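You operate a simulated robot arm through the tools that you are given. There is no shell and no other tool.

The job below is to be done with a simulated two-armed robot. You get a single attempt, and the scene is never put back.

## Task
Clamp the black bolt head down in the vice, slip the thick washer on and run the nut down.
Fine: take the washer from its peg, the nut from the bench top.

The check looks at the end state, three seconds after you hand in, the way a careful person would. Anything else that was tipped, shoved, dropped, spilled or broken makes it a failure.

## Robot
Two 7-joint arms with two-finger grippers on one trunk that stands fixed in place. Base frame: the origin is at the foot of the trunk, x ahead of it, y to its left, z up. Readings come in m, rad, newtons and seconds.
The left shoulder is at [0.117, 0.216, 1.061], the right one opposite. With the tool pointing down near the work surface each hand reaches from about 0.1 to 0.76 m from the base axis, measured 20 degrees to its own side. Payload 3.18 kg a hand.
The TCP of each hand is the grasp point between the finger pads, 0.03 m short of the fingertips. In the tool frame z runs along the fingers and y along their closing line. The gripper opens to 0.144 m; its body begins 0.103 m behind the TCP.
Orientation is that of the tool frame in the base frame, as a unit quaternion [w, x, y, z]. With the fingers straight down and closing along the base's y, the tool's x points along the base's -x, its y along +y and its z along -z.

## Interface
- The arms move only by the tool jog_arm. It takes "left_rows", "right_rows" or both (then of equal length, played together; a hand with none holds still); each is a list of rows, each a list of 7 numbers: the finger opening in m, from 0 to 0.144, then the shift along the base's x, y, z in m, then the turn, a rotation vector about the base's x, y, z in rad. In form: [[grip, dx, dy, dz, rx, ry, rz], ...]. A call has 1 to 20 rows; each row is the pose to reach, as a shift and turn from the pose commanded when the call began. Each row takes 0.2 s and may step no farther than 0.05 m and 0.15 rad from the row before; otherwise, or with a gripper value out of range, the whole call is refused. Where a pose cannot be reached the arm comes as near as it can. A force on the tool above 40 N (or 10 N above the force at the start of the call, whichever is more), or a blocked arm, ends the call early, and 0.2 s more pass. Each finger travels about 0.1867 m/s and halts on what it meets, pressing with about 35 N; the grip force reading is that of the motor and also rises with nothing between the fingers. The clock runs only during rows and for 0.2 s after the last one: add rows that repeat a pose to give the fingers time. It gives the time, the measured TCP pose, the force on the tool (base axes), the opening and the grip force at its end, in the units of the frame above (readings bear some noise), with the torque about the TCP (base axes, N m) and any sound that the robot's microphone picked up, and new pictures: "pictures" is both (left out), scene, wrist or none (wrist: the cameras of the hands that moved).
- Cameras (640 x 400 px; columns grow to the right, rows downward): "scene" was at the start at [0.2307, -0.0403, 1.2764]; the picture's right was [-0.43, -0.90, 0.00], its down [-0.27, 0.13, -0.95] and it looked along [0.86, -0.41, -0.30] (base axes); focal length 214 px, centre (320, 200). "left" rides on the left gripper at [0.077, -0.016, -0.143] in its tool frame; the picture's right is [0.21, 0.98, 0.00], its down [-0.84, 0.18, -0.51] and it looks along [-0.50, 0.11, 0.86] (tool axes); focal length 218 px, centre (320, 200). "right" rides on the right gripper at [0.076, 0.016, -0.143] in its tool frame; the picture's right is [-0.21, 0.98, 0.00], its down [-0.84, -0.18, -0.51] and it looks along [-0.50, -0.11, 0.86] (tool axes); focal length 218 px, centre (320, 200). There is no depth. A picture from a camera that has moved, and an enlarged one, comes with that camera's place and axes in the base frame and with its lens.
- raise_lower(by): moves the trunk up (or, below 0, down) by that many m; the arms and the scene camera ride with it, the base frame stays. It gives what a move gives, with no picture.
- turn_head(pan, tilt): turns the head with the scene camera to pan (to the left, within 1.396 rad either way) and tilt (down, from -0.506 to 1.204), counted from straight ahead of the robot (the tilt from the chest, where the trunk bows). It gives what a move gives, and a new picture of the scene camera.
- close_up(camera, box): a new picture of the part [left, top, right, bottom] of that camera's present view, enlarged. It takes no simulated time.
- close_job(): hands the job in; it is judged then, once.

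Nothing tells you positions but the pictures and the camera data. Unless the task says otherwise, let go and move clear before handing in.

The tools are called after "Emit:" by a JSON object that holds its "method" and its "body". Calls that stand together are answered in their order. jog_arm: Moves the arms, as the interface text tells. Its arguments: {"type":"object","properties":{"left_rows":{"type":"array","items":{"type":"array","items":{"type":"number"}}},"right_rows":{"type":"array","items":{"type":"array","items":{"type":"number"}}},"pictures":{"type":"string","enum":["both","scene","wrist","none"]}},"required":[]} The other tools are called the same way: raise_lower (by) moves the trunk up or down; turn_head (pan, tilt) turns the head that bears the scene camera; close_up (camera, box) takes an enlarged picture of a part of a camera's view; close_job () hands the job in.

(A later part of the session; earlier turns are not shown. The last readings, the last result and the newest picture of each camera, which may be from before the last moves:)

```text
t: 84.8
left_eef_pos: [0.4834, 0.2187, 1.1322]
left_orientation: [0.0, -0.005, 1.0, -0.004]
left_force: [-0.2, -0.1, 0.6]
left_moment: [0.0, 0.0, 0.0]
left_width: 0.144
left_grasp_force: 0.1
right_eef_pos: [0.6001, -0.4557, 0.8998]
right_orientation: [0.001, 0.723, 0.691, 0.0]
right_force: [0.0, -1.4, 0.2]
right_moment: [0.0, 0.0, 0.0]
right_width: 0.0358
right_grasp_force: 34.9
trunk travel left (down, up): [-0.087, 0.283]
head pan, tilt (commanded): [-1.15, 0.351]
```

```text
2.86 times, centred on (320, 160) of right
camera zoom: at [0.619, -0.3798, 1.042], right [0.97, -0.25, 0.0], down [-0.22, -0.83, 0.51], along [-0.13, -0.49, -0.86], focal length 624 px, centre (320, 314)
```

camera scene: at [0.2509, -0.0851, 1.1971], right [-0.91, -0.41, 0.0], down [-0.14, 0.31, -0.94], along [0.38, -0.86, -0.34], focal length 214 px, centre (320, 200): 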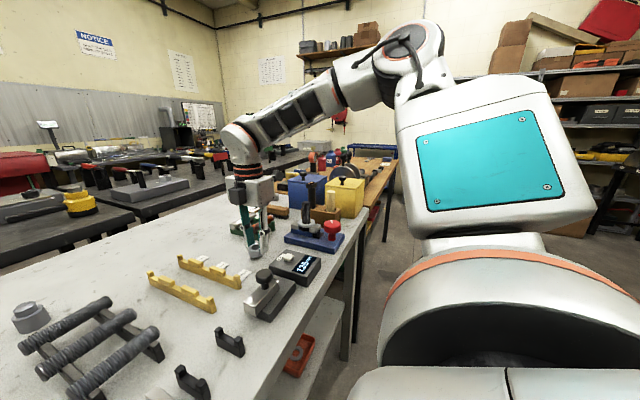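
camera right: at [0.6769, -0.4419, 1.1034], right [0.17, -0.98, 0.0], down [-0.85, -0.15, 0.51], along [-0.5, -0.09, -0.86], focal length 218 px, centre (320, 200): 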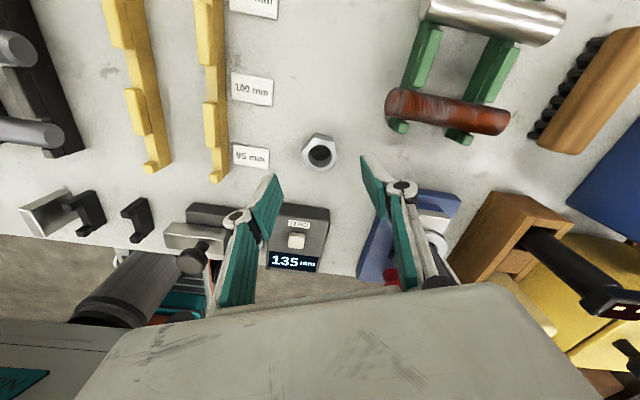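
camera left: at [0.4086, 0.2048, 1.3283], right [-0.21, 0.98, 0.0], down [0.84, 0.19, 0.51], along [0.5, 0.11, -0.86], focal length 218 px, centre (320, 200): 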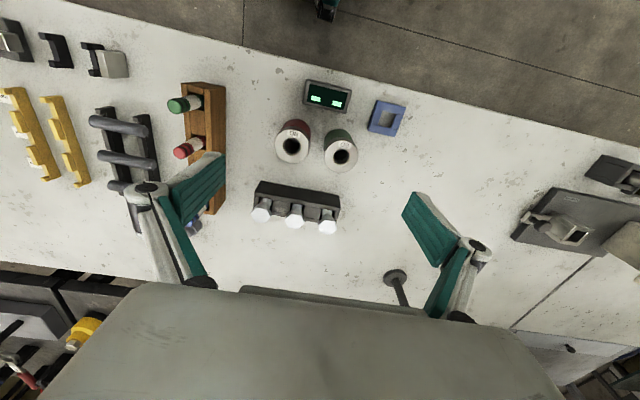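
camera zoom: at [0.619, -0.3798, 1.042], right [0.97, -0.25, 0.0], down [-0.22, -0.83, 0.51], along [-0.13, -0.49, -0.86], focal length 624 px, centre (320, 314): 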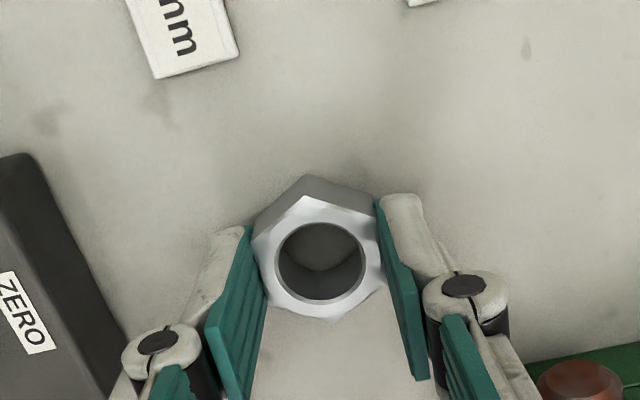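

The nut is held centred. I lift and carry it to just above the bolt's end.

Emit:
{"method": "jog_arm", "body": {"right_rows": [[0.03, 0, 0, 0.04, 0, 0, 0], [0.03, 0, 0, 0.085, 0, 0, 0], [0.03, 0, 0, 0.13, 0, 0, 0], [0.03, -0.015, -0.025, 0.145, 0, 0, 0], [0.03, -0.035, -0.06, 0.145, 0, 0, 0], [0.03, -0.056, -0.097, 0.145, 0, 0, 0], [0.03, -0.0785, -0.1357, 0.145, 0, 0, 0], [0.03, -0.0785, -0.1357, 0.137, 0, 0, 0]], "pictures": "both"}}

Emit:
{"method": "close_up", "body": {"camera": "right", "box": [240, 80, 400, 220]}}

Emit:
{"method": "close_up", "body": {"camera": "scene", "box": [285, 170, 330, 230]}}

```text
t: 86.6
left_eef_pos: [0.4838, 0.2165, 1.1315]
left_orientation: [-0.001, -0.006, 1.0, -0.004]
left_force: [-0.4, -0.5, -1.1]
left_moment: [0.04, 0.08, 0.02]
left_width: 0.144
left_grasp_force: 0.0
right_eef_pos: [0.52, -0.5923, 1.0352]
right_orientation: [0.001, 0.723, 0.691, -0.001]
right_force: [0.4, -0.7, -1.6]
right_moment: [0.0, 0.01, -0.01]
right_width: 0.036
right_grasp_force: 35.3
trunk travel left (down, up): [-0.087, 0.283]
head pan, tilt (commanded): [-1.15, 0.351]
camera scene: at [0.2513, -0.0852, 1.1968], right [-0.91, -0.41, 0.0], down [-0.14, 0.31, -0.94], along [0.38, -0.86, -0.34], focal length 214 px, centre (320, 200)
camera right: at [0.5394, -0.5164, 1.1766], right [0.97, -0.25, 0.0], down [-0.22, -0.83, 0.51], along [-0.13, -0.49, -0.86], focal length 218 px, centre (320, 200)
```

scene: 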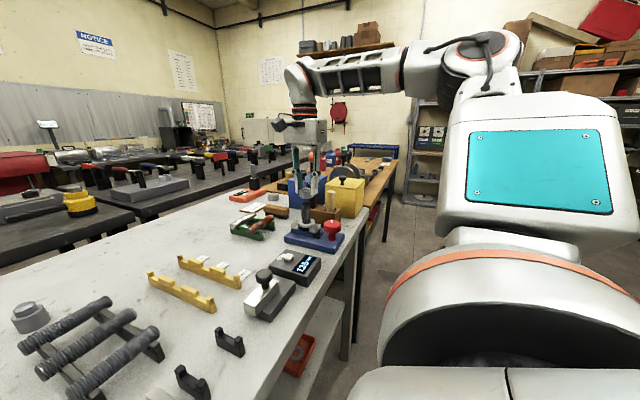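
right: 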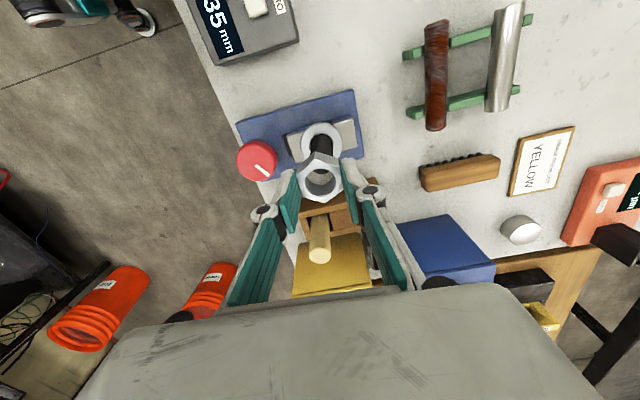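

```text
2.86 times, centred on (320, 150) of right
camera zoom: at [0.5394, -0.5164, 1.1766], right [0.97, -0.25, 0.0], down [-0.22, -0.83, 0.51], along [-0.13, -0.49, -0.86], focal length 624 px, centre (320, 343)
```

zoom: 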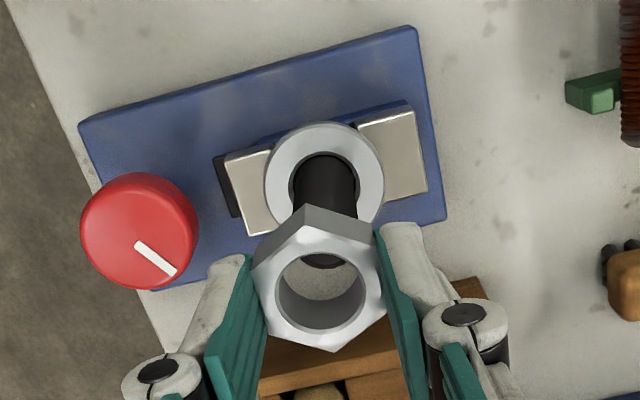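

```text
6.67 times, centred on (308, 200) of scene
camera zoom: at [0.2513, -0.0852, 1.1968], right [-0.91, -0.41, 0.0], down [-0.14, 0.31, -0.94], along [0.38, -0.86, -0.34], focal length 1430 px, centre (403, 200)
```

zoom: 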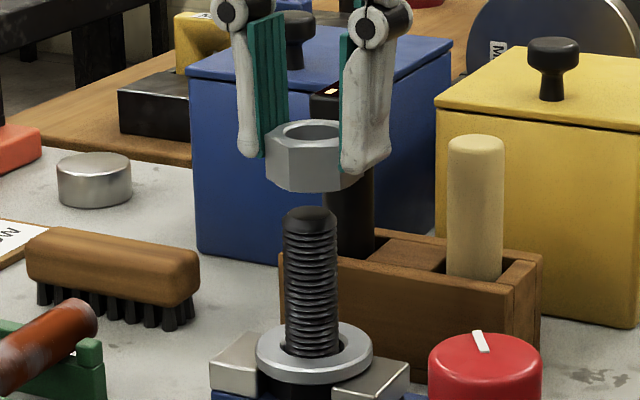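

The nut is nearly aligned; I estimate a correction of about (+1.2, +0.8) mm. I apply it and lower to just above the bolt's end, then check.

Emit:
{"method": "jog_arm", "body": {"right_rows": [[0.03, 0.0012, 0.0008, 0, 0, 0, 0], [0.03, 0.0012, 0.0008, -0.005, 0, 0, 0], [0.03, 0.0012, 0.0008, -0.01, 0, 0, 0], [0.03, 0.0012, 0.0008, -0.0125, 0, 0, 0], [0.03, 0.0012, 0.0008, -0.0125, 0, 0, 0]], "pictures": "none"}}

Emit:
{"method": "close_up", "body": {"camera": "right", "box": [280, 100, 360, 180]}}

Emit:
{"method": "close_up", "body": {"camera": "scene", "box": [288, 180, 328, 220]}}

```text
t: 87.8
left_eef_pos: [0.4835, 0.2168, 1.1318]
left_orientation: [0.0, -0.005, 1.0, -0.005]
left_force: [0.1, -0.9, 0.1]
left_moment: [0.03, 0.0, 0.02]
left_width: 0.144
left_grasp_force: 0.0
right_eef_pos: [0.5217, -0.5898, 1.0225]
right_orientation: [0.0, 0.724, 0.69, -0.001]
right_force: [0.2, -0.6, -1.0]
right_moment: [0.0, 0.0, 0.05]
right_width: 0.0356
right_grasp_force: 34.6
trunk travel left (down, up): [-0.087, 0.283]
head pan, tilt (commanded): [-1.15, 0.351]
```

```text
5.00 times, centred on (320, 140) of right
camera zoom: at [0.5416, -0.5139, 1.166], right [0.97, -0.25, 0.0], down [-0.22, -0.83, 0.51], along [-0.13, -0.49, -0.86], focal length 1091 px, centre (320, 500)
```

zoom: 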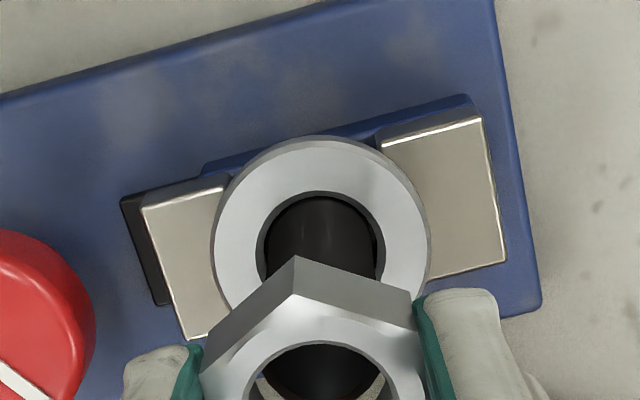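

```text
10.00 times, centred on (308, 200) of scene
camera zoom: at [0.2507, -0.0851, 1.1972], right [-0.91, -0.41, 0.0], down [-0.14, 0.31, -0.94], along [0.38, -0.86, -0.34], focal length 2145 px, centre (440, 200)
```

zoom: 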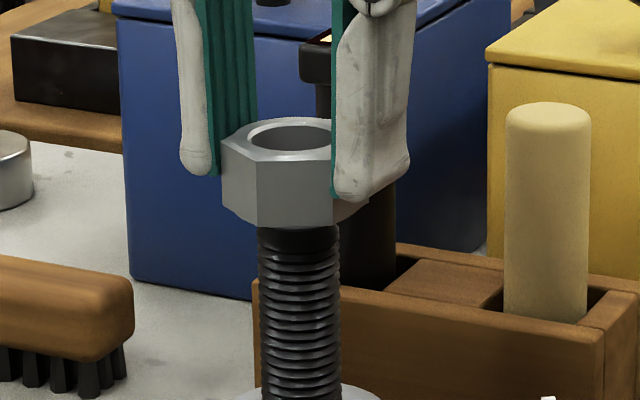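

I take a fuller look at the nut hole and bolt end from the wrist camera.

Emit:
{"method": "close_up", "body": {"camera": "right", "box": [285, 140, 357, 210]}}

```text
5.71 times, centred on (321, 175) of right
camera zoom: at [0.5416, -0.5139, 1.166], right [0.97, -0.25, 0.0], down [-0.22, -0.83, 0.51], along [-0.13, -0.49, -0.86], focal length 1247 px, centre (314, 343)
```

zoom: 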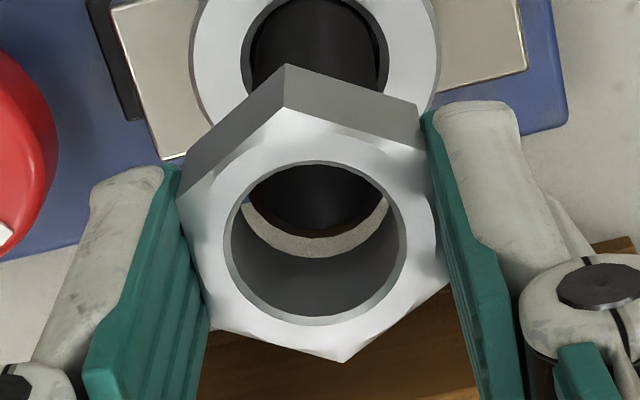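

Nut hole and bolt end are concentric within about half a millimetre in both views. I lower gently until the nut touches the thread.

Emit:
{"method": "jog_arm", "body": {"right_rows": [[0.03, 0, 0, -0.002, 0, 0, 0], [0.03, 0, 0, -0.004, 0, 0, 0], [0.03, 0, 0, -0.006, 0, 0, 0]], "pictures": "none"}}

Emit:
{"method": "close_up", "body": {"camera": "scene", "box": [288, 180, 328, 220]}}

Emit:
{"method": "close_up", "body": {"camera": "right", "box": [285, 140, 357, 210]}}

```text
t: 88.6
left_eef_pos: [0.4834, 0.2177, 1.1331]
left_orientation: [0.001, -0.005, 1.0, -0.005]
left_force: [0.0, 0.7, 0.2]
left_moment: [0.0, 0.0, -0.04]
left_width: 0.144
left_grasp_force: 0.0
right_eef_pos: [0.5225, -0.5902, 1.0182]
right_orientation: [0.001, 0.723, 0.691, 0.0]
right_force: [-0.6, -1.4, -0.8]
right_moment: [-0.08, -0.03, -0.01]
right_width: 0.0354
right_grasp_force: 34.2
trunk travel left (down, up): [-0.087, 0.283]
head pan, tilt (commanded): [-1.15, 0.351]
```

```text
10.00 times, centred on (308, 200) of scene
camera zoom: at [0.2505, -0.0852, 1.1972], right [-0.91, -0.41, 0.0], down [-0.14, 0.31, -0.94], along [0.38, -0.86, -0.34], focal length 2145 px, centre (440, 200)
```

zoom: 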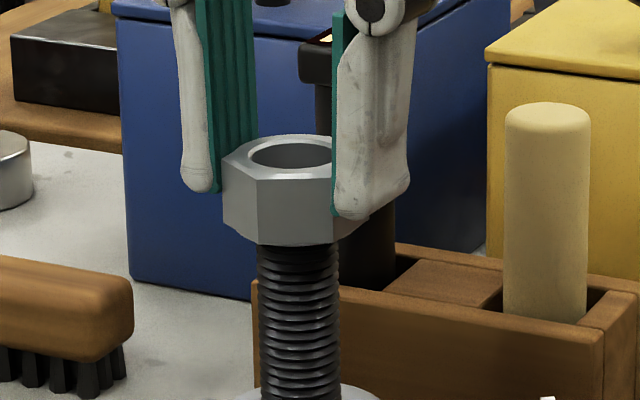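

```text
5.71 times, centred on (321, 175) of right
camera zoom: at [0.5415, -0.5144, 1.1606], right [0.97, -0.25, 0.0], down [-0.22, -0.83, 0.51], along [-0.13, -0.49, -0.86], focal length 1247 px, centre (314, 343)
```

zoom: 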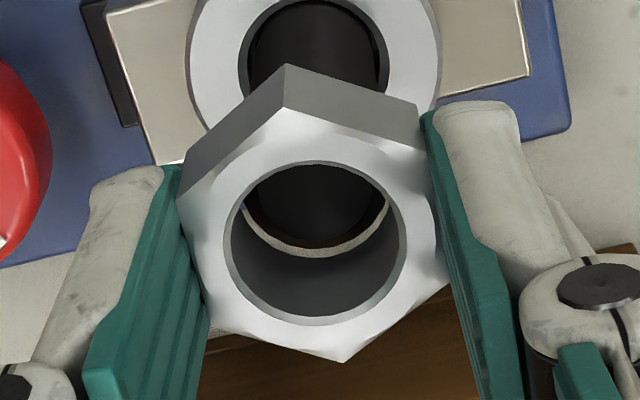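

No contact yet. I lower further in 2 mm steps.

Emit:
{"method": "jog_arm", "body": {"right_rows": [[0.03, 0, 0, -0.002, 0, 0, 0], [0.03, 0, 0, -0.004, 0, 0, 0], [0.03, 0, 0, -0.006, 0, 0, 0]], "pictures": "none"}}

Emit:
{"method": "close_up", "body": {"camera": "scene", "box": [288, 180, 328, 220]}}

Emit:
{"method": "close_up", "body": {"camera": "right", "box": [285, 140, 357, 210]}}

```text
t: 89.4
left_eef_pos: [0.4807, 0.2175, 1.1331]
left_orientation: [0.002, -0.005, 1.0, -0.006]
left_force: [0.5, 1.3, 0.3]
left_moment: [-0.02, 0.01, -0.01]
left_width: 0.1442
left_grasp_force: 0.1
right_eef_pos: [0.5226, -0.5882, 1.0171]
right_orientation: [0.006, 0.723, 0.69, 0.002]
right_force: [1.0, -6.9, 26.5]
right_moment: [-0.32, -0.04, 0.01]
right_width: 0.0361
right_grasp_force: 34.7
trunk travel left (down, up): [-0.087, 0.283]
head pan, tilt (commanded): [-1.15, 0.351]
```

```text
10.00 times, centred on (308, 200) of scene
camera zoom: at [0.2484, -0.0839, 1.1984], right [-0.91, -0.41, 0.0], down [-0.14, 0.31, -0.94], along [0.38, -0.86, -0.34], focal length 2145 px, centre (440, 200)
```

zoom: 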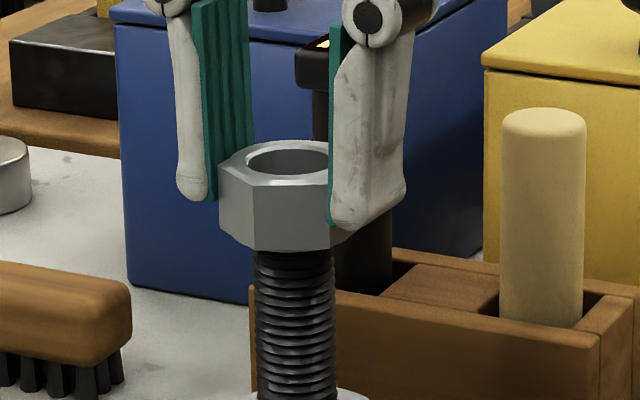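

```text
5.71 times, centred on (321, 175) of right
camera zoom: at [0.5397, -0.513, 1.1596], right [0.97, -0.25, 0.01], down [-0.22, -0.83, 0.51], along [-0.12, -0.5, -0.86], focal length 1247 px, centre (314, 343)
```

zoom: 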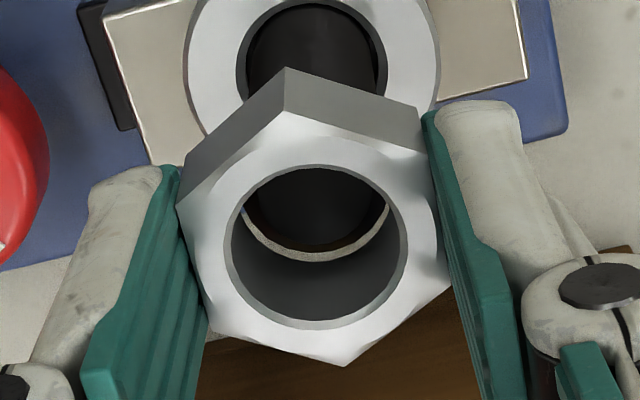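

The nut now presses on the thread start (26 N) with a small sideways force, so it is slightly too far in +y. I relieve most of the push, shift 1 mm in −y, and re-check.

Emit:
{"method": "jog_arm", "body": {"right_rows": [[0.03, 0, 0, 0.005, 0, 0, 0], [0.03, 0, -0.001, 0.005, 0, 0, 0], [0.03, 0, -0.001, 0.0035, 0, 0, 0]], "pictures": "none"}}

Emit:
{"method": "close_up", "body": {"camera": "right", "box": [285, 140, 357, 210]}}

```text
t: 90.2
left_eef_pos: [0.4824, 0.2169, 1.1321]
left_orientation: [0.001, -0.006, 1.0, -0.005]
left_force: [0.7, 1.5, 0.0]
left_moment: [-0.02, -0.01, -0.02]
left_width: 0.1437
left_grasp_force: 0.0
right_eef_pos: [0.5216, -0.5897, 1.0161]
right_orientation: [0.001, 0.724, 0.69, -0.001]
right_force: [-3.4, -2.7, 14.9]
right_moment: [-0.17, 0.18, 0.0]
right_width: 0.0356
right_grasp_force: 35.4
trunk travel left (down, up): [-0.087, 0.283]
head pan, tilt (commanded): [-1.15, 0.351]
```

```text
5.71 times, centred on (321, 175) of right
camera zoom: at [0.5415, -0.5137, 1.1591], right [0.97, -0.25, 0.0], down [-0.22, -0.83, 0.51], along [-0.13, -0.49, -0.86], focal length 1247 px, centre (314, 343)
```

zoom: 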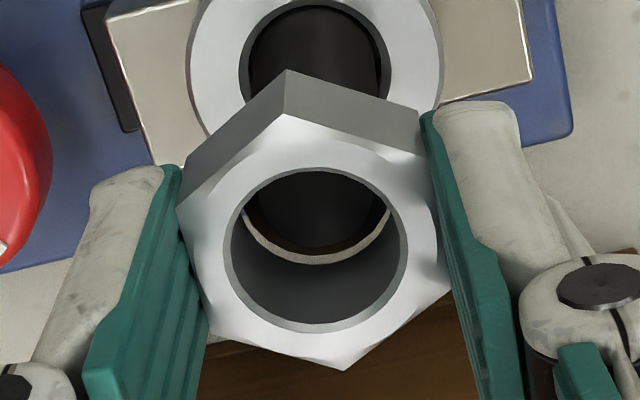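

Force is now mostly axial (15 N) with small side components. I trim another half millimetre and start turning clockwise, watching whether the nut engages and descends.

Emit:
{"method": "jog_arm", "body": {"right_rows": [[0.03, -0.0005, -0.0006, 0, 0, 0, 0], [0.03, -0.0005, -0.0006, 0, 0, 0, -0.12], [0.03, -0.0005, -0.0006, 0, 0, 0, -0.24], [0.03, -0.0005, -0.0006, 0, 0, 0, -0.36], [0.03, -0.0005, -0.0006, 0, 0, 0, -0.48], [0.03, -0.0005, -0.0006, 0, 0, 0, -0.6], [0.03, -0.0005, -0.0006, 0, 0, 0, -0.72], [0.03, -0.0005, -0.0006, 0, 0, 0, -0.84], [0.03, -0.0005, -0.0006, 0, 0, 0, -0.96]], "pictures": "none"}}

Emit:
{"method": "close_up", "body": {"camera": "scene", "box": [288, 180, 328, 220]}}

Emit:
{"method": "close_up", "body": {"camera": "right", "box": [285, 140, 357, 210]}}

```text
t: 92.2
left_eef_pos: [0.485, 0.2175, 1.1317]
left_orientation: [0.001, -0.006, 1.0, -0.004]
left_force: [0.5, -0.5, 0.1]
left_moment: [-0.03, 0.02, 0.0]
left_width: 0.144
left_grasp_force: 0.1
right_eef_pos: [0.5228, -0.5919, 1.015]
right_orientation: [0.0, 0.961, 0.278, -0.002]
right_force: [3.1, 1.7, -2.6]
right_moment: [0.24, -0.39, 0.03]
right_width: 0.0356
right_grasp_force: 35.1
trunk travel left (down, up): [-0.087, 0.283]
head pan, tilt (commanded): [-1.15, 0.351]
```

```text
10.00 times, centred on (308, 200) of scene
camera zoom: at [0.2512, -0.085, 1.1969], right [-0.91, -0.41, 0.0], down [-0.14, 0.31, -0.94], along [0.38, -0.86, -0.34], focal length 2145 px, centre (440, 200)
```

zoom: 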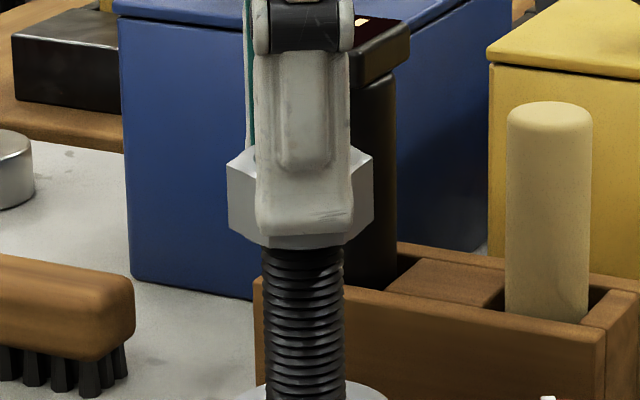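

```text
5.71 times, centred on (321, 175) of right
camera zoom: at [0.5962, -0.5648, 1.1571], right [0.34, -0.94, 0.0], down [-0.81, -0.3, 0.51], along [-0.48, -0.18, -0.86], focal length 1247 px, centre (314, 343)
```

zoom: 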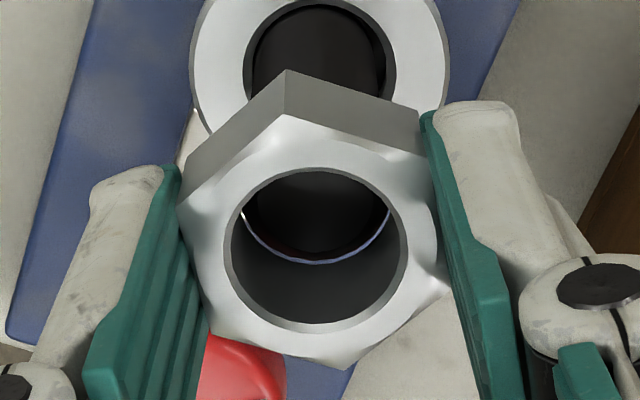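

The nut turned freely, upward force vanished and it now pulls slightly down, which suggests the thread has engaged. I continue clockwise with a small downward feed and watch the axial force.

Emit:
{"method": "jog_arm", "body": {"right_rows": [[0.03, 0, 0, -0.0003, 0, 0, -0.14], [0.03, 0, 0, -0.0005, 0, 0, -0.28], [0.03, 0, 0, -0.0007, 0, 0, -0.42], [0.03, 0, 0, -0.0009, 0, 0, -0.56], [0.03, 0, 0, -0.0011, 0, 0, -0.7], [0.03, 0, 0, -0.0013, 0, 0, -0.84], [0.03, 0, 0, -0.0015, 0, 0, -0.98], [0.03, 0, 0, -0.0017, 0, 0, -1.12]], "pictures": "none"}}

Emit:
{"method": "close_up", "body": {"camera": "scene", "box": [288, 180, 328, 220]}}

Emit:
{"method": "close_up", "body": {"camera": "right", "box": [285, 140, 357, 210]}}

```text
t: 94.0
left_eef_pos: [0.4838, 0.2173, 1.1318]
left_orientation: [0.0, -0.005, 1.0, -0.004]
left_force: [-0.1, -0.7, 0.0]
left_moment: [-0.02, -0.02, 0.02]
left_width: 0.1441
left_grasp_force: 0.1
right_eef_pos: [0.523, -0.5916, 1.0126]
right_orientation: [0.0, 0.961, -0.275, -0.002]
right_force: [4.0, -1.6, -6.8]
right_moment: [-0.09, -0.48, 0.03]
right_width: 0.0357
right_grasp_force: 34.8
trunk travel left (down, up): [-0.087, 0.283]
head pan, tilt (commanded): [-1.15, 0.351]
```

```text
10.00 times, centred on (308, 200) of scene
camera zoom: at [0.2514, -0.0855, 1.1969], right [-0.91, -0.41, 0.0], down [-0.14, 0.31, -0.94], along [0.38, -0.86, -0.34], focal length 2145 px, centre (440, 200)
```

zoom: 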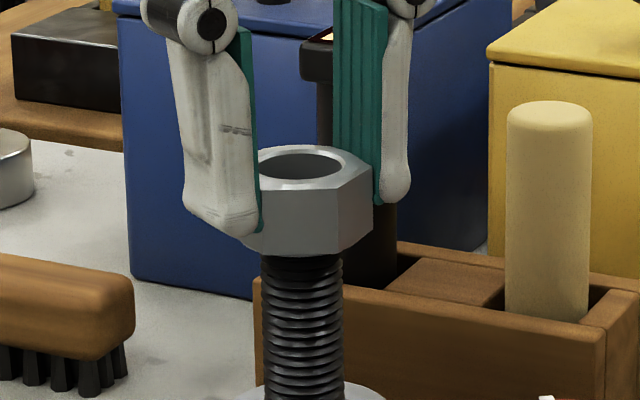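

```text
5.71 times, centred on (321, 175) of right
camera zoom: at [0.5789, -0.6465, 1.155], right [-0.69, -0.72, 0.0], down [-0.62, 0.6, 0.51], along [-0.37, 0.35, -0.86], focal length 1247 px, centre (314, 343)
```

zoom: 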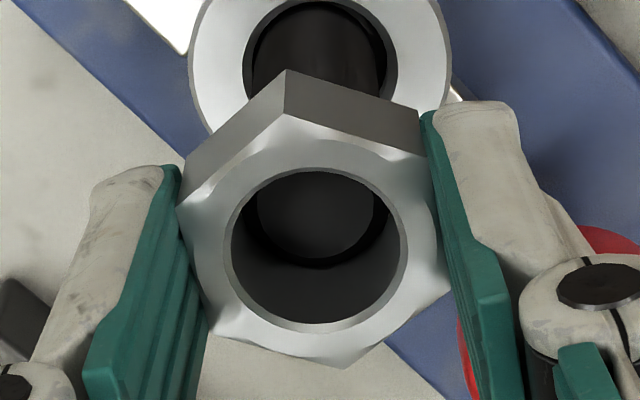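

The nut is pulling the hand down (−7 N), so it is screwing itself down faster than I fed it. I continue turning with a larger downward feed.

Emit:
{"method": "jog_arm", "body": {"right_rows": [[0.03, 0, 0, -0.001, 0, 0, -0.14], [0.03, 0, 0, -0.0013, 0, 0, -0.28], [0.03, 0, 0, -0.0016, 0, 0, -0.42], [0.03, 0, 0, -0.0019, 0, 0, -0.56], [0.03, 0, 0, -0.0022, 0, 0, -0.7], [0.03, 0, 0, -0.0025, 0, 0, -0.84], [0.03, 0, 0, -0.0028, 0, 0, -0.98], [0.03, 0, 0, -0.0031, 0, 0, -1.12], [0.03, 0, 0, -0.0034, 0, 0, -1.26], [0.03, 0, 0, -0.0037, 0, 0, -1.4]], "pictures": "none"}}

Emit:
{"method": "close_up", "body": {"camera": "scene", "box": [288, 180, 328, 220]}}

Emit:
{"method": "close_up", "body": {"camera": "right", "box": [285, 140, 357, 210]}}

```text
t: 96.2
left_eef_pos: [0.4832, 0.2173, 1.1321]
left_orientation: [0.001, -0.005, 1.0, -0.005]
left_force: [0.8, 0.6, -0.2]
left_moment: [-0.02, -0.03, -0.01]
left_width: 0.144
left_grasp_force: 0.0
right_eef_pos: [0.5215, -0.5919, 1.0098]
right_orientation: [0.001, -0.557, 0.83, 0.001]
right_force: [-6.0, -1.4, -3.1]
right_moment: [-0.19, 0.52, 0.0]
right_width: 0.0356
right_grasp_force: 34.8
trunk travel left (down, up): [-0.087, 0.283]
head pan, tilt (commanded): [-1.15, 0.351]
```

```text
10.00 times, centred on (308, 200) of scene
camera zoom: at [0.2503, -0.0852, 1.1973], right [-0.91, -0.41, 0.0], down [-0.14, 0.31, -0.94], along [0.38, -0.86, -0.34], focal length 2145 px, centre (440, 200)
```

zoom: 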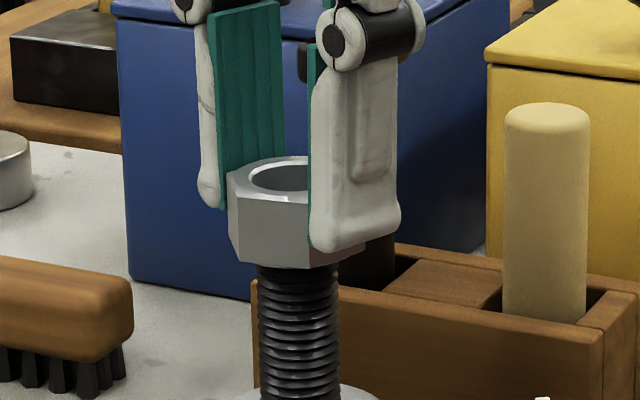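

```text
5.71 times, centred on (321, 175) of right
camera zoom: at [0.4775, -0.6566, 1.1524], right [-0.83, 0.56, 0.0], down [0.48, 0.71, 0.51], along [0.29, 0.42, -0.86], focal length 1247 px, centre (314, 343)
```

zoom: 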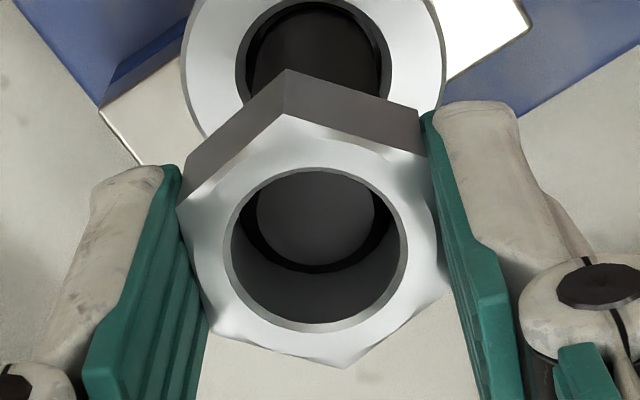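

It advances about 2 mm per radian, and forces stay small. I finish this stroke down to about −0.2 rad yaw.

Emit:
{"method": "jog_arm", "body": {"right_rows": [[0.03, 0, 0, -0.0005, 0, 0, -0.14], [0.03, 0, 0, -0.0008, 0, 0, -0.28], [0.03, 0, 0, -0.0011, 0, 0, -0.42], [0.03, 0, 0, -0.0014, 0, 0, -0.56], [0.03, 0, 0, -0.0017, 0, 0, -0.7], [0.03, 0, 0, -0.002, 0, 0, -0.84], [0.03, 0, 0, -0.0023, 0, 0, -0.98], [0.03, 0, 0, -0.0026, 0, 0, -1.12], [0.03, 0, 0, -0.0029, 0, 0, -1.26], [0.03, 0, 0, -0.0032, 0, 0, -1.38]], "pictures": "none"}}

Emit:
{"method": "close_up", "body": {"camera": "scene", "box": [288, 180, 328, 220]}}

Emit:
{"method": "close_up", "body": {"camera": "right", "box": [285, 140, 357, 210]}}

```text
t: 98.4
left_eef_pos: [0.4821, 0.2175, 1.1324]
left_orientation: [0.001, -0.005, 1.0, -0.005]
left_force: [-0.4, -0.7, 0.2]
left_moment: [0.0, 0.03, 0.01]
left_width: 0.144
left_grasp_force: 0.1
right_eef_pos: [0.5215, -0.5909, 1.0068]
right_orientation: [0.002, 0.099, 0.995, 0.0]
right_force: [-10.4, 1.0, 2.7]
right_moment: [0.03, 1.04, 0.01]
right_width: 0.0354
right_grasp_force: 35.1
trunk travel left (down, up): [-0.087, 0.283]
head pan, tilt (commanded): [-1.15, 0.351]
```

```text
10.00 times, centred on (308, 200) of scene
camera zoom: at [0.2495, -0.0847, 1.1975], right [-0.91, -0.41, 0.0], down [-0.14, 0.31, -0.94], along [0.38, -0.86, -0.34], focal length 2145 px, centre (440, 200)
```

zoom: 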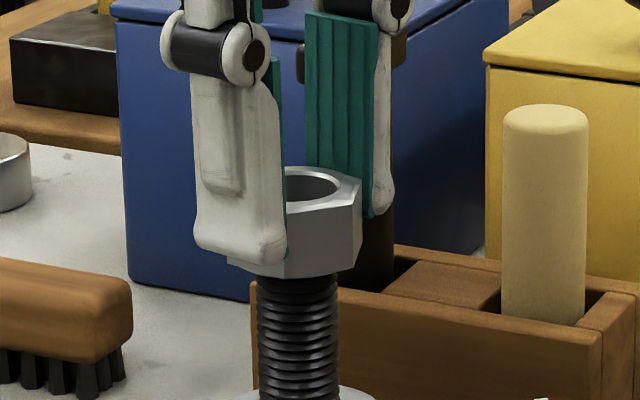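

```text
5.71 times, centred on (321, 175) of right
camera zoom: at [0.4487, -0.56, 1.1498], right [0.4, 0.92, 0.0], down [0.79, -0.34, 0.51], along [0.47, -0.2, -0.86], focal length 1247 px, centre (314, 343)
```

zoom: 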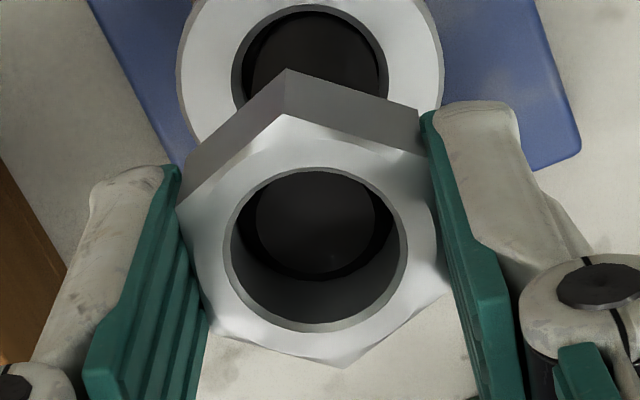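

The first stroke is done and the nut is on the thread. I open the fingers to relieve side load and verify the nut stays put.

Emit:
{"method": "jog_arm", "body": {"right_rows": [[0.045, 0, 0, 0, 0, 0, 0], [0.056, 0, 0, 0, 0, 0, 0], [0.056, 0, 0, 0, 0, 0, 0]], "pictures": "none"}}

Emit:
{"method": "close_up", "body": {"camera": "scene", "box": [288, 180, 328, 220]}}

Emit:
{"method": "close_up", "body": {"camera": "right", "box": [285, 140, 357, 210]}}

```text
t: 99.2
left_eef_pos: [0.4832, 0.2165, 1.1325]
left_orientation: [0.001, -0.006, 1.0, -0.004]
left_force: [-0.7, 0.2, 0.3]
left_moment: [-0.03, 0.05, 0.01]
left_width: 0.144
left_grasp_force: 0.0
right_eef_pos: [0.5223, -0.5913, 1.0059]
right_orientation: [0.0, 0.095, 0.995, 0.0]
right_force: [0.4, 0.7, -0.4]
right_moment: [-0.01, 0.01, -0.02]
right_width: 0.0562
right_grasp_force: 0.0
trunk travel left (down, up): [-0.087, 0.283]
head pan, tilt (commanded): [-1.15, 0.351]
```

```text
10.00 times, centred on (308, 200) of scene
camera zoom: at [0.2507, -0.085, 1.1972], right [-0.91, -0.41, 0.0], down [-0.14, 0.31, -0.94], along [0.38, -0.86, -0.34], focal length 2145 px, centre (440, 200)
```

zoom: 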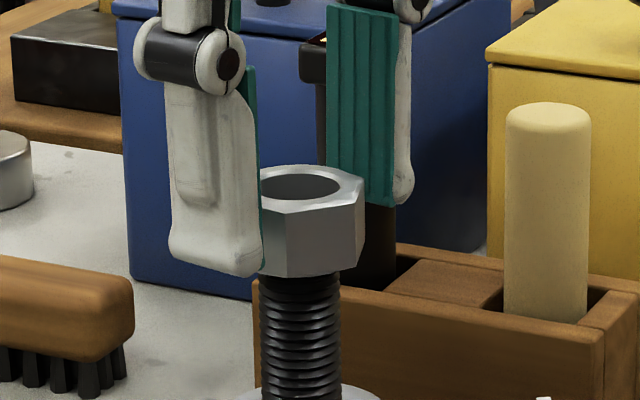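

```text
5.71 times, centred on (321, 175) of right
camera zoom: at [0.4499, -0.5605, 1.149], right [0.39, 0.92, 0.0], down [0.79, -0.34, 0.51], along [0.47, -0.2, -0.86], focal length 1247 px, centre (314, 343)
```

zoom: 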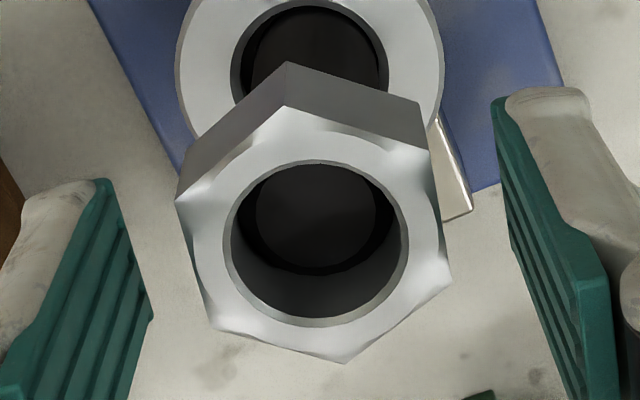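

The nut stays engaged on the thread, having descended about 8 mm. Now I swing the open hand back by 300° around it (in two calls) for the next stroke.

Emit:
{"method": "jog_arm", "body": {"right_rows": [[0.058, 0.0005, 0, -0.002, 0, 0, 0.15], [0.058, 0.0005, 0, -0.003, 0, 0, 0.3], [0.058, 0.0005, 0, -0.003, 0, 0, 0.45], [0.058, 0.0005, 0, -0.003, 0, 0, 0.6], [0.058, 0.0005, 0, -0.003, 0, 0, 0.75], [0.058, 0.0005, 0, -0.003, 0, 0, 0.9], [0.058, 0.0005, 0, -0.003, 0, 0, 1.05], [0.058, 0.0005, 0, -0.003, 0, 0, 1.2], [0.058, 0.0005, 0, -0.003, 0, 0, 1.35], [0.058, 0.0005, 0, -0.003, 0, 0, 1.5], [0.058, 0.0005, 0, -0.003, 0, 0, 1.65], [0.058, 0.0005, 0, -0.003, 0, 0, 1.8], [0.058, 0.0005, 0, -0.003, 0, 0, 1.95], [0.058, 0.0005, 0, -0.003, 0, 0, 2.1], [0.058, 0.0005, 0, -0.003, 0, 0, 2.25], [0.058, 0.0005, 0, -0.003, 0, 0, 2.4], [0.058, 0.0005, 0, -0.003, 0, 0, 2.55], [0.058, 0.0005, 0, -0.003, 0, 0, 2.7], [0.058, 0.0005, 0, -0.003, 0, 0, 2.85], [0.058, 0.0005, 0, -0.003, 0, 0, 3.0]], "pictures": "none"}}

Emit:
{"method": "jog_arm", "body": {"right_rows": [[0.058, 0, 0, 0, 0, 0, 0.15], [0.058, 0, 0, 0, 0, 0, 0.3], [0.058, 0, 0, 0, 0, 0, 0.45], [0.058, 0, 0, 0, 0, 0, 0.6], [0.058, 0, 0, 0, 0, 0, 0.75], [0.058, 0, 0, 0, 0, 0, 0.9], [0.058, 0, 0, 0, 0, 0, 1.05], [0.058, 0, 0, 0, 0, 0, 1.2], [0.058, 0, 0, 0, 0, 0, 1.35], [0.058, 0, 0, 0, 0, 0, 1.5], [0.058, 0, 0, 0, 0, 0, 1.65], [0.058, 0, 0, 0, 0, 0, 1.8], [0.058, 0, 0, 0, 0, 0, 1.95], [0.058, 0, 0, 0, 0, 0, 2.1], [0.058, 0, 0, 0, 0, 0, 2.236]], "pictures": "wrist"}}

Emit:
{"method": "close_up", "body": {"camera": "right", "box": [285, 140, 357, 210]}}

```text
t: 103.4
left_eef_pos: [0.4833, 0.2186, 1.1319]
left_orientation: [0.0, -0.006, 1.0, -0.005]
left_force: [-0.6, -0.1, -0.4]
left_moment: [-0.01, 0.02, -0.01]
left_width: 0.1443
left_grasp_force: 0.1
right_eef_pos: [0.5229, -0.5911, 1.0032]
right_orientation: [0.0, 0.986, -0.165, -0.002]
right_force: [-0.8, 0.7, -0.1]
right_moment: [-0.03, 0.0, 0.02]
right_width: 0.0579
right_grasp_force: 0.0
trunk travel left (down, up): [-0.087, 0.283]
head pan, tilt (commanded): [-1.15, 0.351]
```

```text
t: 106.6
left_eef_pos: [0.4844, 0.217, 1.1319]
left_orientation: [0.0, -0.005, 1.0, -0.004]
left_force: [-0.4, -1.2, 0.0]
left_moment: [0.03, 0.0, -0.03]
left_width: 0.1441
left_grasp_force: 0.0
right_eef_pos: [0.5216, -0.5902, 1.0039]
right_orientation: [0.001, 0.581, 0.814, -0.001]
right_force: [0.2, -0.2, -1.0]
right_moment: [0.04, -0.02, -0.01]
right_width: 0.0579
right_grasp_force: 0.1
trunk travel left (down, up): [-0.087, 0.283]
head pan, tilt (commanded): [-1.15, 0.351]
camera right: at [0.5125, -0.5137, 1.1466], right [0.99, 0.12, 0.0], down [0.1, -0.85, 0.51], along [0.06, -0.51, -0.86], focal length 218 px, centre (320, 200)
```

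right: 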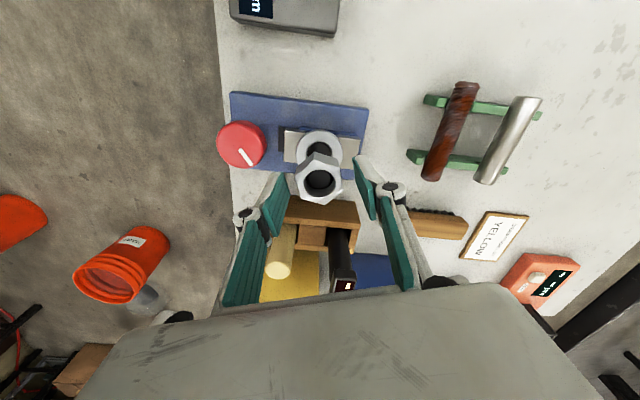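

```text
5.71 times, centred on (321, 175) of right
camera zoom: at [0.5125, -0.5137, 1.1466], right [0.99, 0.12, 0.0], down [0.1, -0.85, 0.51], along [0.06, -0.51, -0.86], focal length 1247 px, centre (314, 343)
```

zoom: 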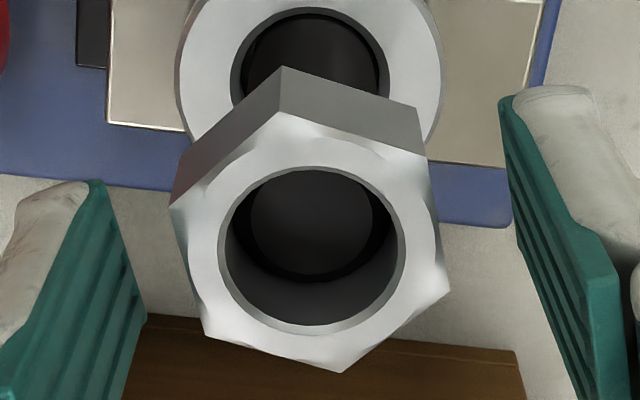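

The hand is back at +5.04 rad and centred on the nut. I grip and run the second stroke, feeding about 1.75 mm per radian.

Emit:
{"method": "jog_arm", "body": {"right_rows": [[0.045, 0, 0, 0, 0, 0, 0], [0.03, 0, 0, 0, 0, 0, 0], [0.03, 0, 0, 0, 0, 0, 0], [0.03, 0, 0, -0.0003, 0, 0, -0.15], [0.03, 0, 0, -0.0005, 0, 0, -0.3], [0.03, 0, 0, -0.0008, 0, 0, -0.45], [0.03, 0, 0, -0.0011, 0, 0, -0.6], [0.03, 0, 0, -0.0013, 0, 0, -0.75], [0.03, 0, 0, -0.0016, 0, 0, -0.9], [0.03, 0, 0, -0.0018, 0, 0, -1.05], [0.03, 0, 0, -0.0021, 0, 0, -1.2], [0.03, 0, 0, -0.0024, 0, 0, -1.35], [0.03, 0, 0, -0.0026, 0, 0, -1.5], [0.03, 0, 0, -0.0029, 0, 0, -1.65], [0.03, 0, 0, -0.0032, 0, 0, -1.8], [0.03, 0, 0, -0.0034, 0, 0, -1.95], [0.03, 0, 0, -0.0037, 0, 0, -2.1], [0.03, 0, 0, -0.0039, 0, 0, -2.25], [0.03, 0, 0, -0.0042, 0, 0, -2.4], [0.03, 0, 0, -0.0045, 0, 0, -2.55]], "pictures": "none"}}

Emit:
{"method": "close_up", "body": {"camera": "right", "box": [285, 140, 357, 210]}}

Emit:
{"method": "close_up", "body": {"camera": "scene", "box": [288, 180, 328, 220]}}

```text
t: 110.8
left_eef_pos: [0.4831, 0.2181, 1.1319]
left_orientation: [0.001, -0.005, 1.0, -0.005]
left_force: [-0.6, 0.4, 0.8]
left_moment: [-0.01, -0.02, 0.0]
left_width: 0.1439
left_grasp_force: 0.0
right_eef_pos: [0.5224, -0.5915, 0.9992]
right_orientation: [0.0, 0.947, -0.321, -0.001]
right_force: [-10.5, 5.8, -1.8]
right_moment: [0.44, 0.86, 0.04]
right_width: 0.0357
right_grasp_force: 35.1
trunk travel left (down, up): [-0.087, 0.283]
head pan, tilt (commanded): [-1.15, 0.351]
```

```text
5.71 times, centred on (321, 175) of right
camera zoom: at [0.5727, -0.651, 1.1419], right [-0.76, -0.65, 0.0], down [-0.56, 0.65, 0.51], along [-0.33, 0.39, -0.86], focal length 1247 px, centre (314, 343)
```

zoom: 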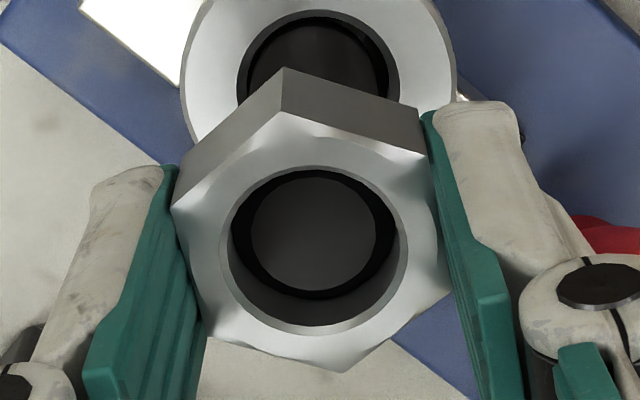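

```text
10.00 times, centred on (308, 200) of scene
camera zoom: at [0.2499, -0.0847, 1.1974], right [-0.91, -0.41, 0.0], down [-0.14, 0.31, -0.94], along [0.38, -0.86, -0.34], focal length 2145 px, centre (440, 200)
```

zoom: 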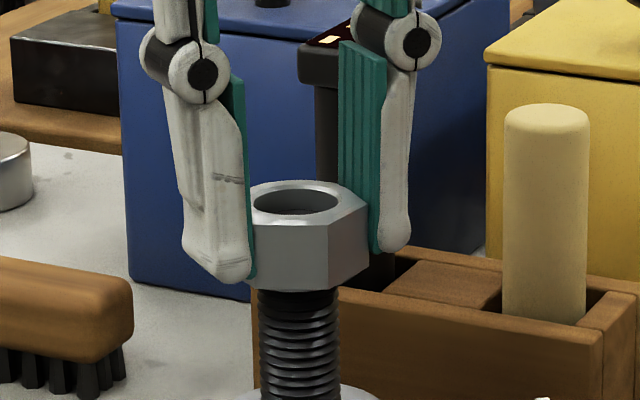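

It's threading properly with axial force near zero. I finish this stroke with a tiny sideways trim.

Emit:
{"method": "jog_arm", "body": {"right_rows": [[0.03, -0.0004, 0.0003, -0.0003, 0, 0, -0.15], [0.03, -0.0004, 0.0003, -0.0005, 0, 0, -0.3], [0.03, -0.0004, 0.0003, -0.0008, 0, 0, -0.45], [0.03, -0.0004, 0.0003, -0.0011, 0, 0, -0.6], [0.03, -0.0004, 0.0003, -0.0013, 0, 0, -0.75], [0.03, -0.0004, 0.0003, -0.0016, 0, 0, -0.9], [0.03, -0.0004, 0.0003, -0.0018, 0, 0, -1.05], [0.03, -0.0004, 0.0003, -0.0021, 0, 0, -1.2], [0.03, -0.0004, 0.0003, -0.0024, 0, 0, -1.35], [0.03, -0.0004, 0.0003, -0.0026, 0, 0, -1.5], [0.03, -0.0004, 0.0003, -0.0029, 0, 0, -1.65], [0.03, -0.0004, 0.0003, -0.0032, 0, 0, -1.8], [0.03, -0.0004, 0.0003, -0.0034, 0, 0, -1.95], [0.03, -0.0004, 0.0003, -0.0037, 0, 0, -2.1], [0.03, -0.0004, 0.0003, -0.0039, 0, 0, -2.25], [0.03, -0.0004, 0.0003, -0.0042, 0, 0, -2.4], [0.03, -0.0004, 0.0003, -0.0045, 0, 0, -2.55], [0.03, -0.0004, 0.0003, -0.0047, 0, 0, -2.686]], "pictures": "none"}}

Emit:
{"method": "jog_arm", "body": {"right_rows": [[0.045, 0, 0, 0, 0, 0, 0], [0.058, 0, 0, 0, 0, 0, 0], [0.058, 0, 0, 0, 0, 0, 0.05], [0.058, 0, 0, 0, 0, 0, 0.2], [0.058, 0, 0, 0, 0, 0, 0.35], [0.058, 0, 0, 0, 0, 0, 0.5], [0.058, 0, 0, 0, 0, 0, 0.65], [0.058, 0, 0, 0, 0, 0, 0.8], [0.058, 0, 0, 0, 0, 0, 0.95], [0.058, 0, 0, 0, 0, 0, 1.1], [0.058, 0, 0, 0, 0, 0, 1.25], [0.058, 0, 0, 0, 0, 0, 1.4], [0.058, 0, 0, 0, 0, 0, 1.55], [0.058, 0, 0, 0, 0, 0, 1.7], [0.058, 0, 0, 0, 0, 0, 1.85], [0.058, 0, 0, 0, 0, 0, 2.0], [0.058, 0, 0, 0, 0, 0, 2.15], [0.058, 0, 0, 0, 0, 0, 2.3], [0.058, 0, 0, 0, 0, 0, 2.45], [0.058, 0, 0, 0, 0, 0, 2.6]], "pictures": "wrist"}}

Emit:
{"method": "close_up", "body": {"camera": "scene", "box": [288, 185, 328, 225]}}

Emit:
{"method": "close_up", "body": {"camera": "right", "box": [285, 140, 357, 210]}}

```text
t: 114.6
left_eef_pos: [0.4835, 0.2184, 1.1325]
left_orientation: [0.0, -0.005, 1.0, -0.005]
left_force: [-0.8, -0.5, -0.2]
left_moment: [0.0, -0.01, 0.02]
left_width: 0.1439
left_grasp_force: 0.0
right_eef_pos: [0.5216, -0.59, 0.9931]
right_orientation: [0.0, 0.098, 0.995, 0.0]
right_force: [-8.4, -0.4, -4.0]
right_moment: [0.08, 0.79, 0.02]
right_width: 0.0354
right_grasp_force: 34.8
trunk travel left (down, up): [-0.087, 0.283]
head pan, tilt (commanded): [-1.15, 0.351]
```

```text
t: 118.8
left_eef_pos: [0.4843, 0.217, 1.1307]
left_orientation: [0.0, -0.005, 1.0, -0.004]
left_force: [0.1, -0.7, -0.4]
left_moment: [-0.02, 0.01, -0.03]
left_width: 0.144
left_grasp_force: 0.1
right_eef_pos: [0.5218, -0.5916, 0.9952]
right_orientation: [0.0, 0.933, -0.359, 0.0]
right_force: [-0.3, -0.2, 0.2]
right_moment: [0.0, 0.01, -0.02]
right_width: 0.0583
right_grasp_force: 0.0
trunk travel left (down, up): [-0.087, 0.283]
head pan, tilt (commanded): [-1.15, 0.351]
camera right: at [0.5682, -0.6548, 1.1376], right [-0.81, -0.59, 0.0], down [-0.51, 0.7, 0.51], along [-0.3, 0.41, -0.86], focal length 218 px, centre (320, 200)
```

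right: 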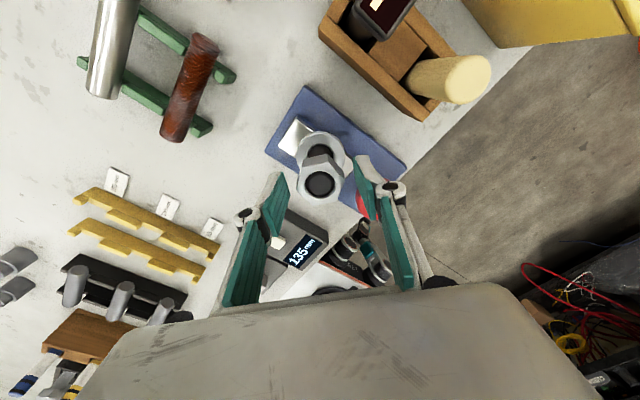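

```text
10.00 times, centred on (308, 205) of scene
camera zoom: at [0.2506, -0.085, 1.1972], right [-0.91, -0.41, 0.0], down [-0.14, 0.31, -0.94], along [0.38, -0.86, -0.34], focal length 2145 px, centre (440, 150)
```

zoom: 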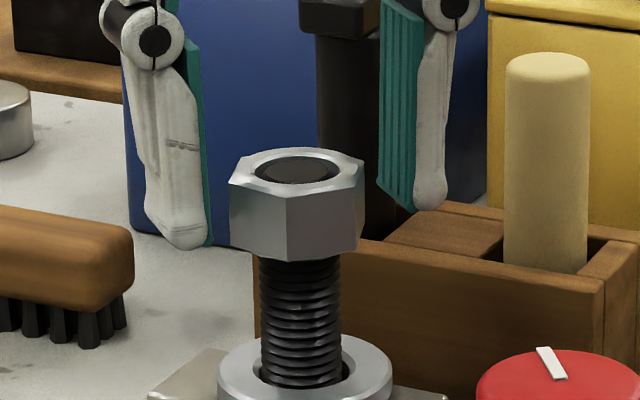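

```text
5.71 times, centred on (321, 175) of right
camera zoom: at [0.5682, -0.6548, 1.1376], right [-0.81, -0.59, 0.0], down [-0.51, 0.7, 0.51], along [-0.3, 0.41, -0.86], focal length 1247 px, centre (314, 343)
```

zoom: 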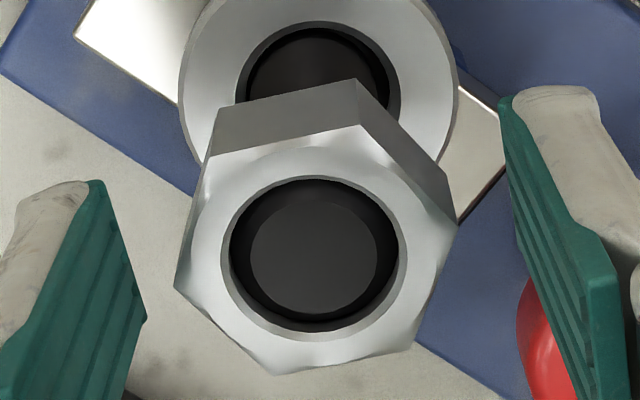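

The nut is well onto the bolt, about 42 mm still to go. I complete the return swing, raising the tips 2 mm relative to the nut so they will clear the washer later.

Emit:
{"method": "jog_arm", "body": {"right_rows": [[0.058, 0, 0, 0.001, 0, 0, 0.15], [0.058, 0, 0, 0.002, 0, 0, 0.3], [0.058, 0, 0, 0.002, 0, 0, 0.45], [0.058, 0, 0, 0.002, 0, 0, 0.6], [0.058, 0, 0, 0.002, 0, 0, 0.75], [0.058, 0, 0, 0.002, 0, 0, 0.9], [0.058, 0, 0, 0.002, 0, 0, 1.05], [0.058, 0, 0, 0.002, 0, 0, 1.2], [0.058, 0, 0, 0.002, 0, 0, 1.35], [0.058, 0, 0, 0.002, 0, 0, 1.5], [0.058, 0, 0, 0.002, 0, 0, 1.65], [0.058, 0, 0, 0.002, 0, 0, 1.8], [0.058, 0, 0, 0.002, 0, 0, 1.95], [0.058, 0, 0, 0.002, 0, 0, 2.1], [0.058, 0, 0, 0.002, 0, 0, 2.25], [0.058, 0, 0, 0.002, 0, 0, 2.4], [0.058, 0, 0, 0.002, 0, 0, 2.55], [0.058, 0, 0, 0.002, 0, 0, 2.636]], "pictures": "none"}}

Emit:
{"method": "close_up", "body": {"camera": "right", "box": [285, 140, 357, 210]}}

```text
t: 122.6
left_eef_pos: [0.4846, 0.2173, 1.1328]
left_orientation: [0.0, -0.006, 1.0, -0.005]
left_force: [1.2, 0.5, 0.2]
left_moment: [-0.01, -0.01, 0.0]
left_width: 0.1438
left_grasp_force: 0.1
right_eef_pos: [0.5224, -0.5904, 0.9958]
right_orientation: [0.0, 0.581, 0.814, 0.0]
right_force: [-0.6, -0.6, 0.1]
right_moment: [0.0, -0.02, 0.0]
right_width: 0.0582
right_grasp_force: 0.1
trunk travel left (down, up): [-0.087, 0.283]
head pan, tilt (commanded): [-1.15, 0.351]
```

```text
5.71 times, centred on (321, 175) of right
camera zoom: at [0.5125, -0.513, 1.1393], right [0.99, 0.12, 0.0], down [0.1, -0.85, 0.51], along [0.06, -0.51, -0.86], focal length 1247 px, centre (314, 343)
```

zoom: 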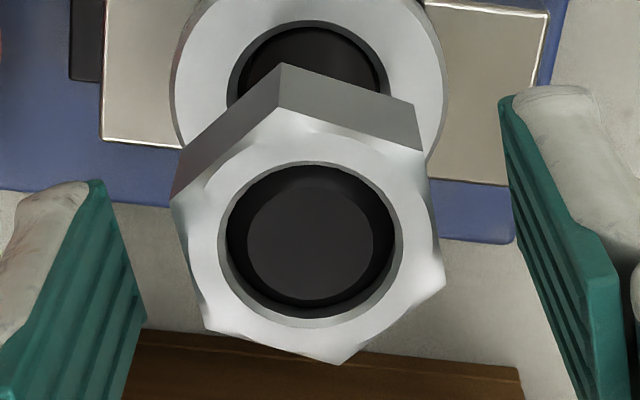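

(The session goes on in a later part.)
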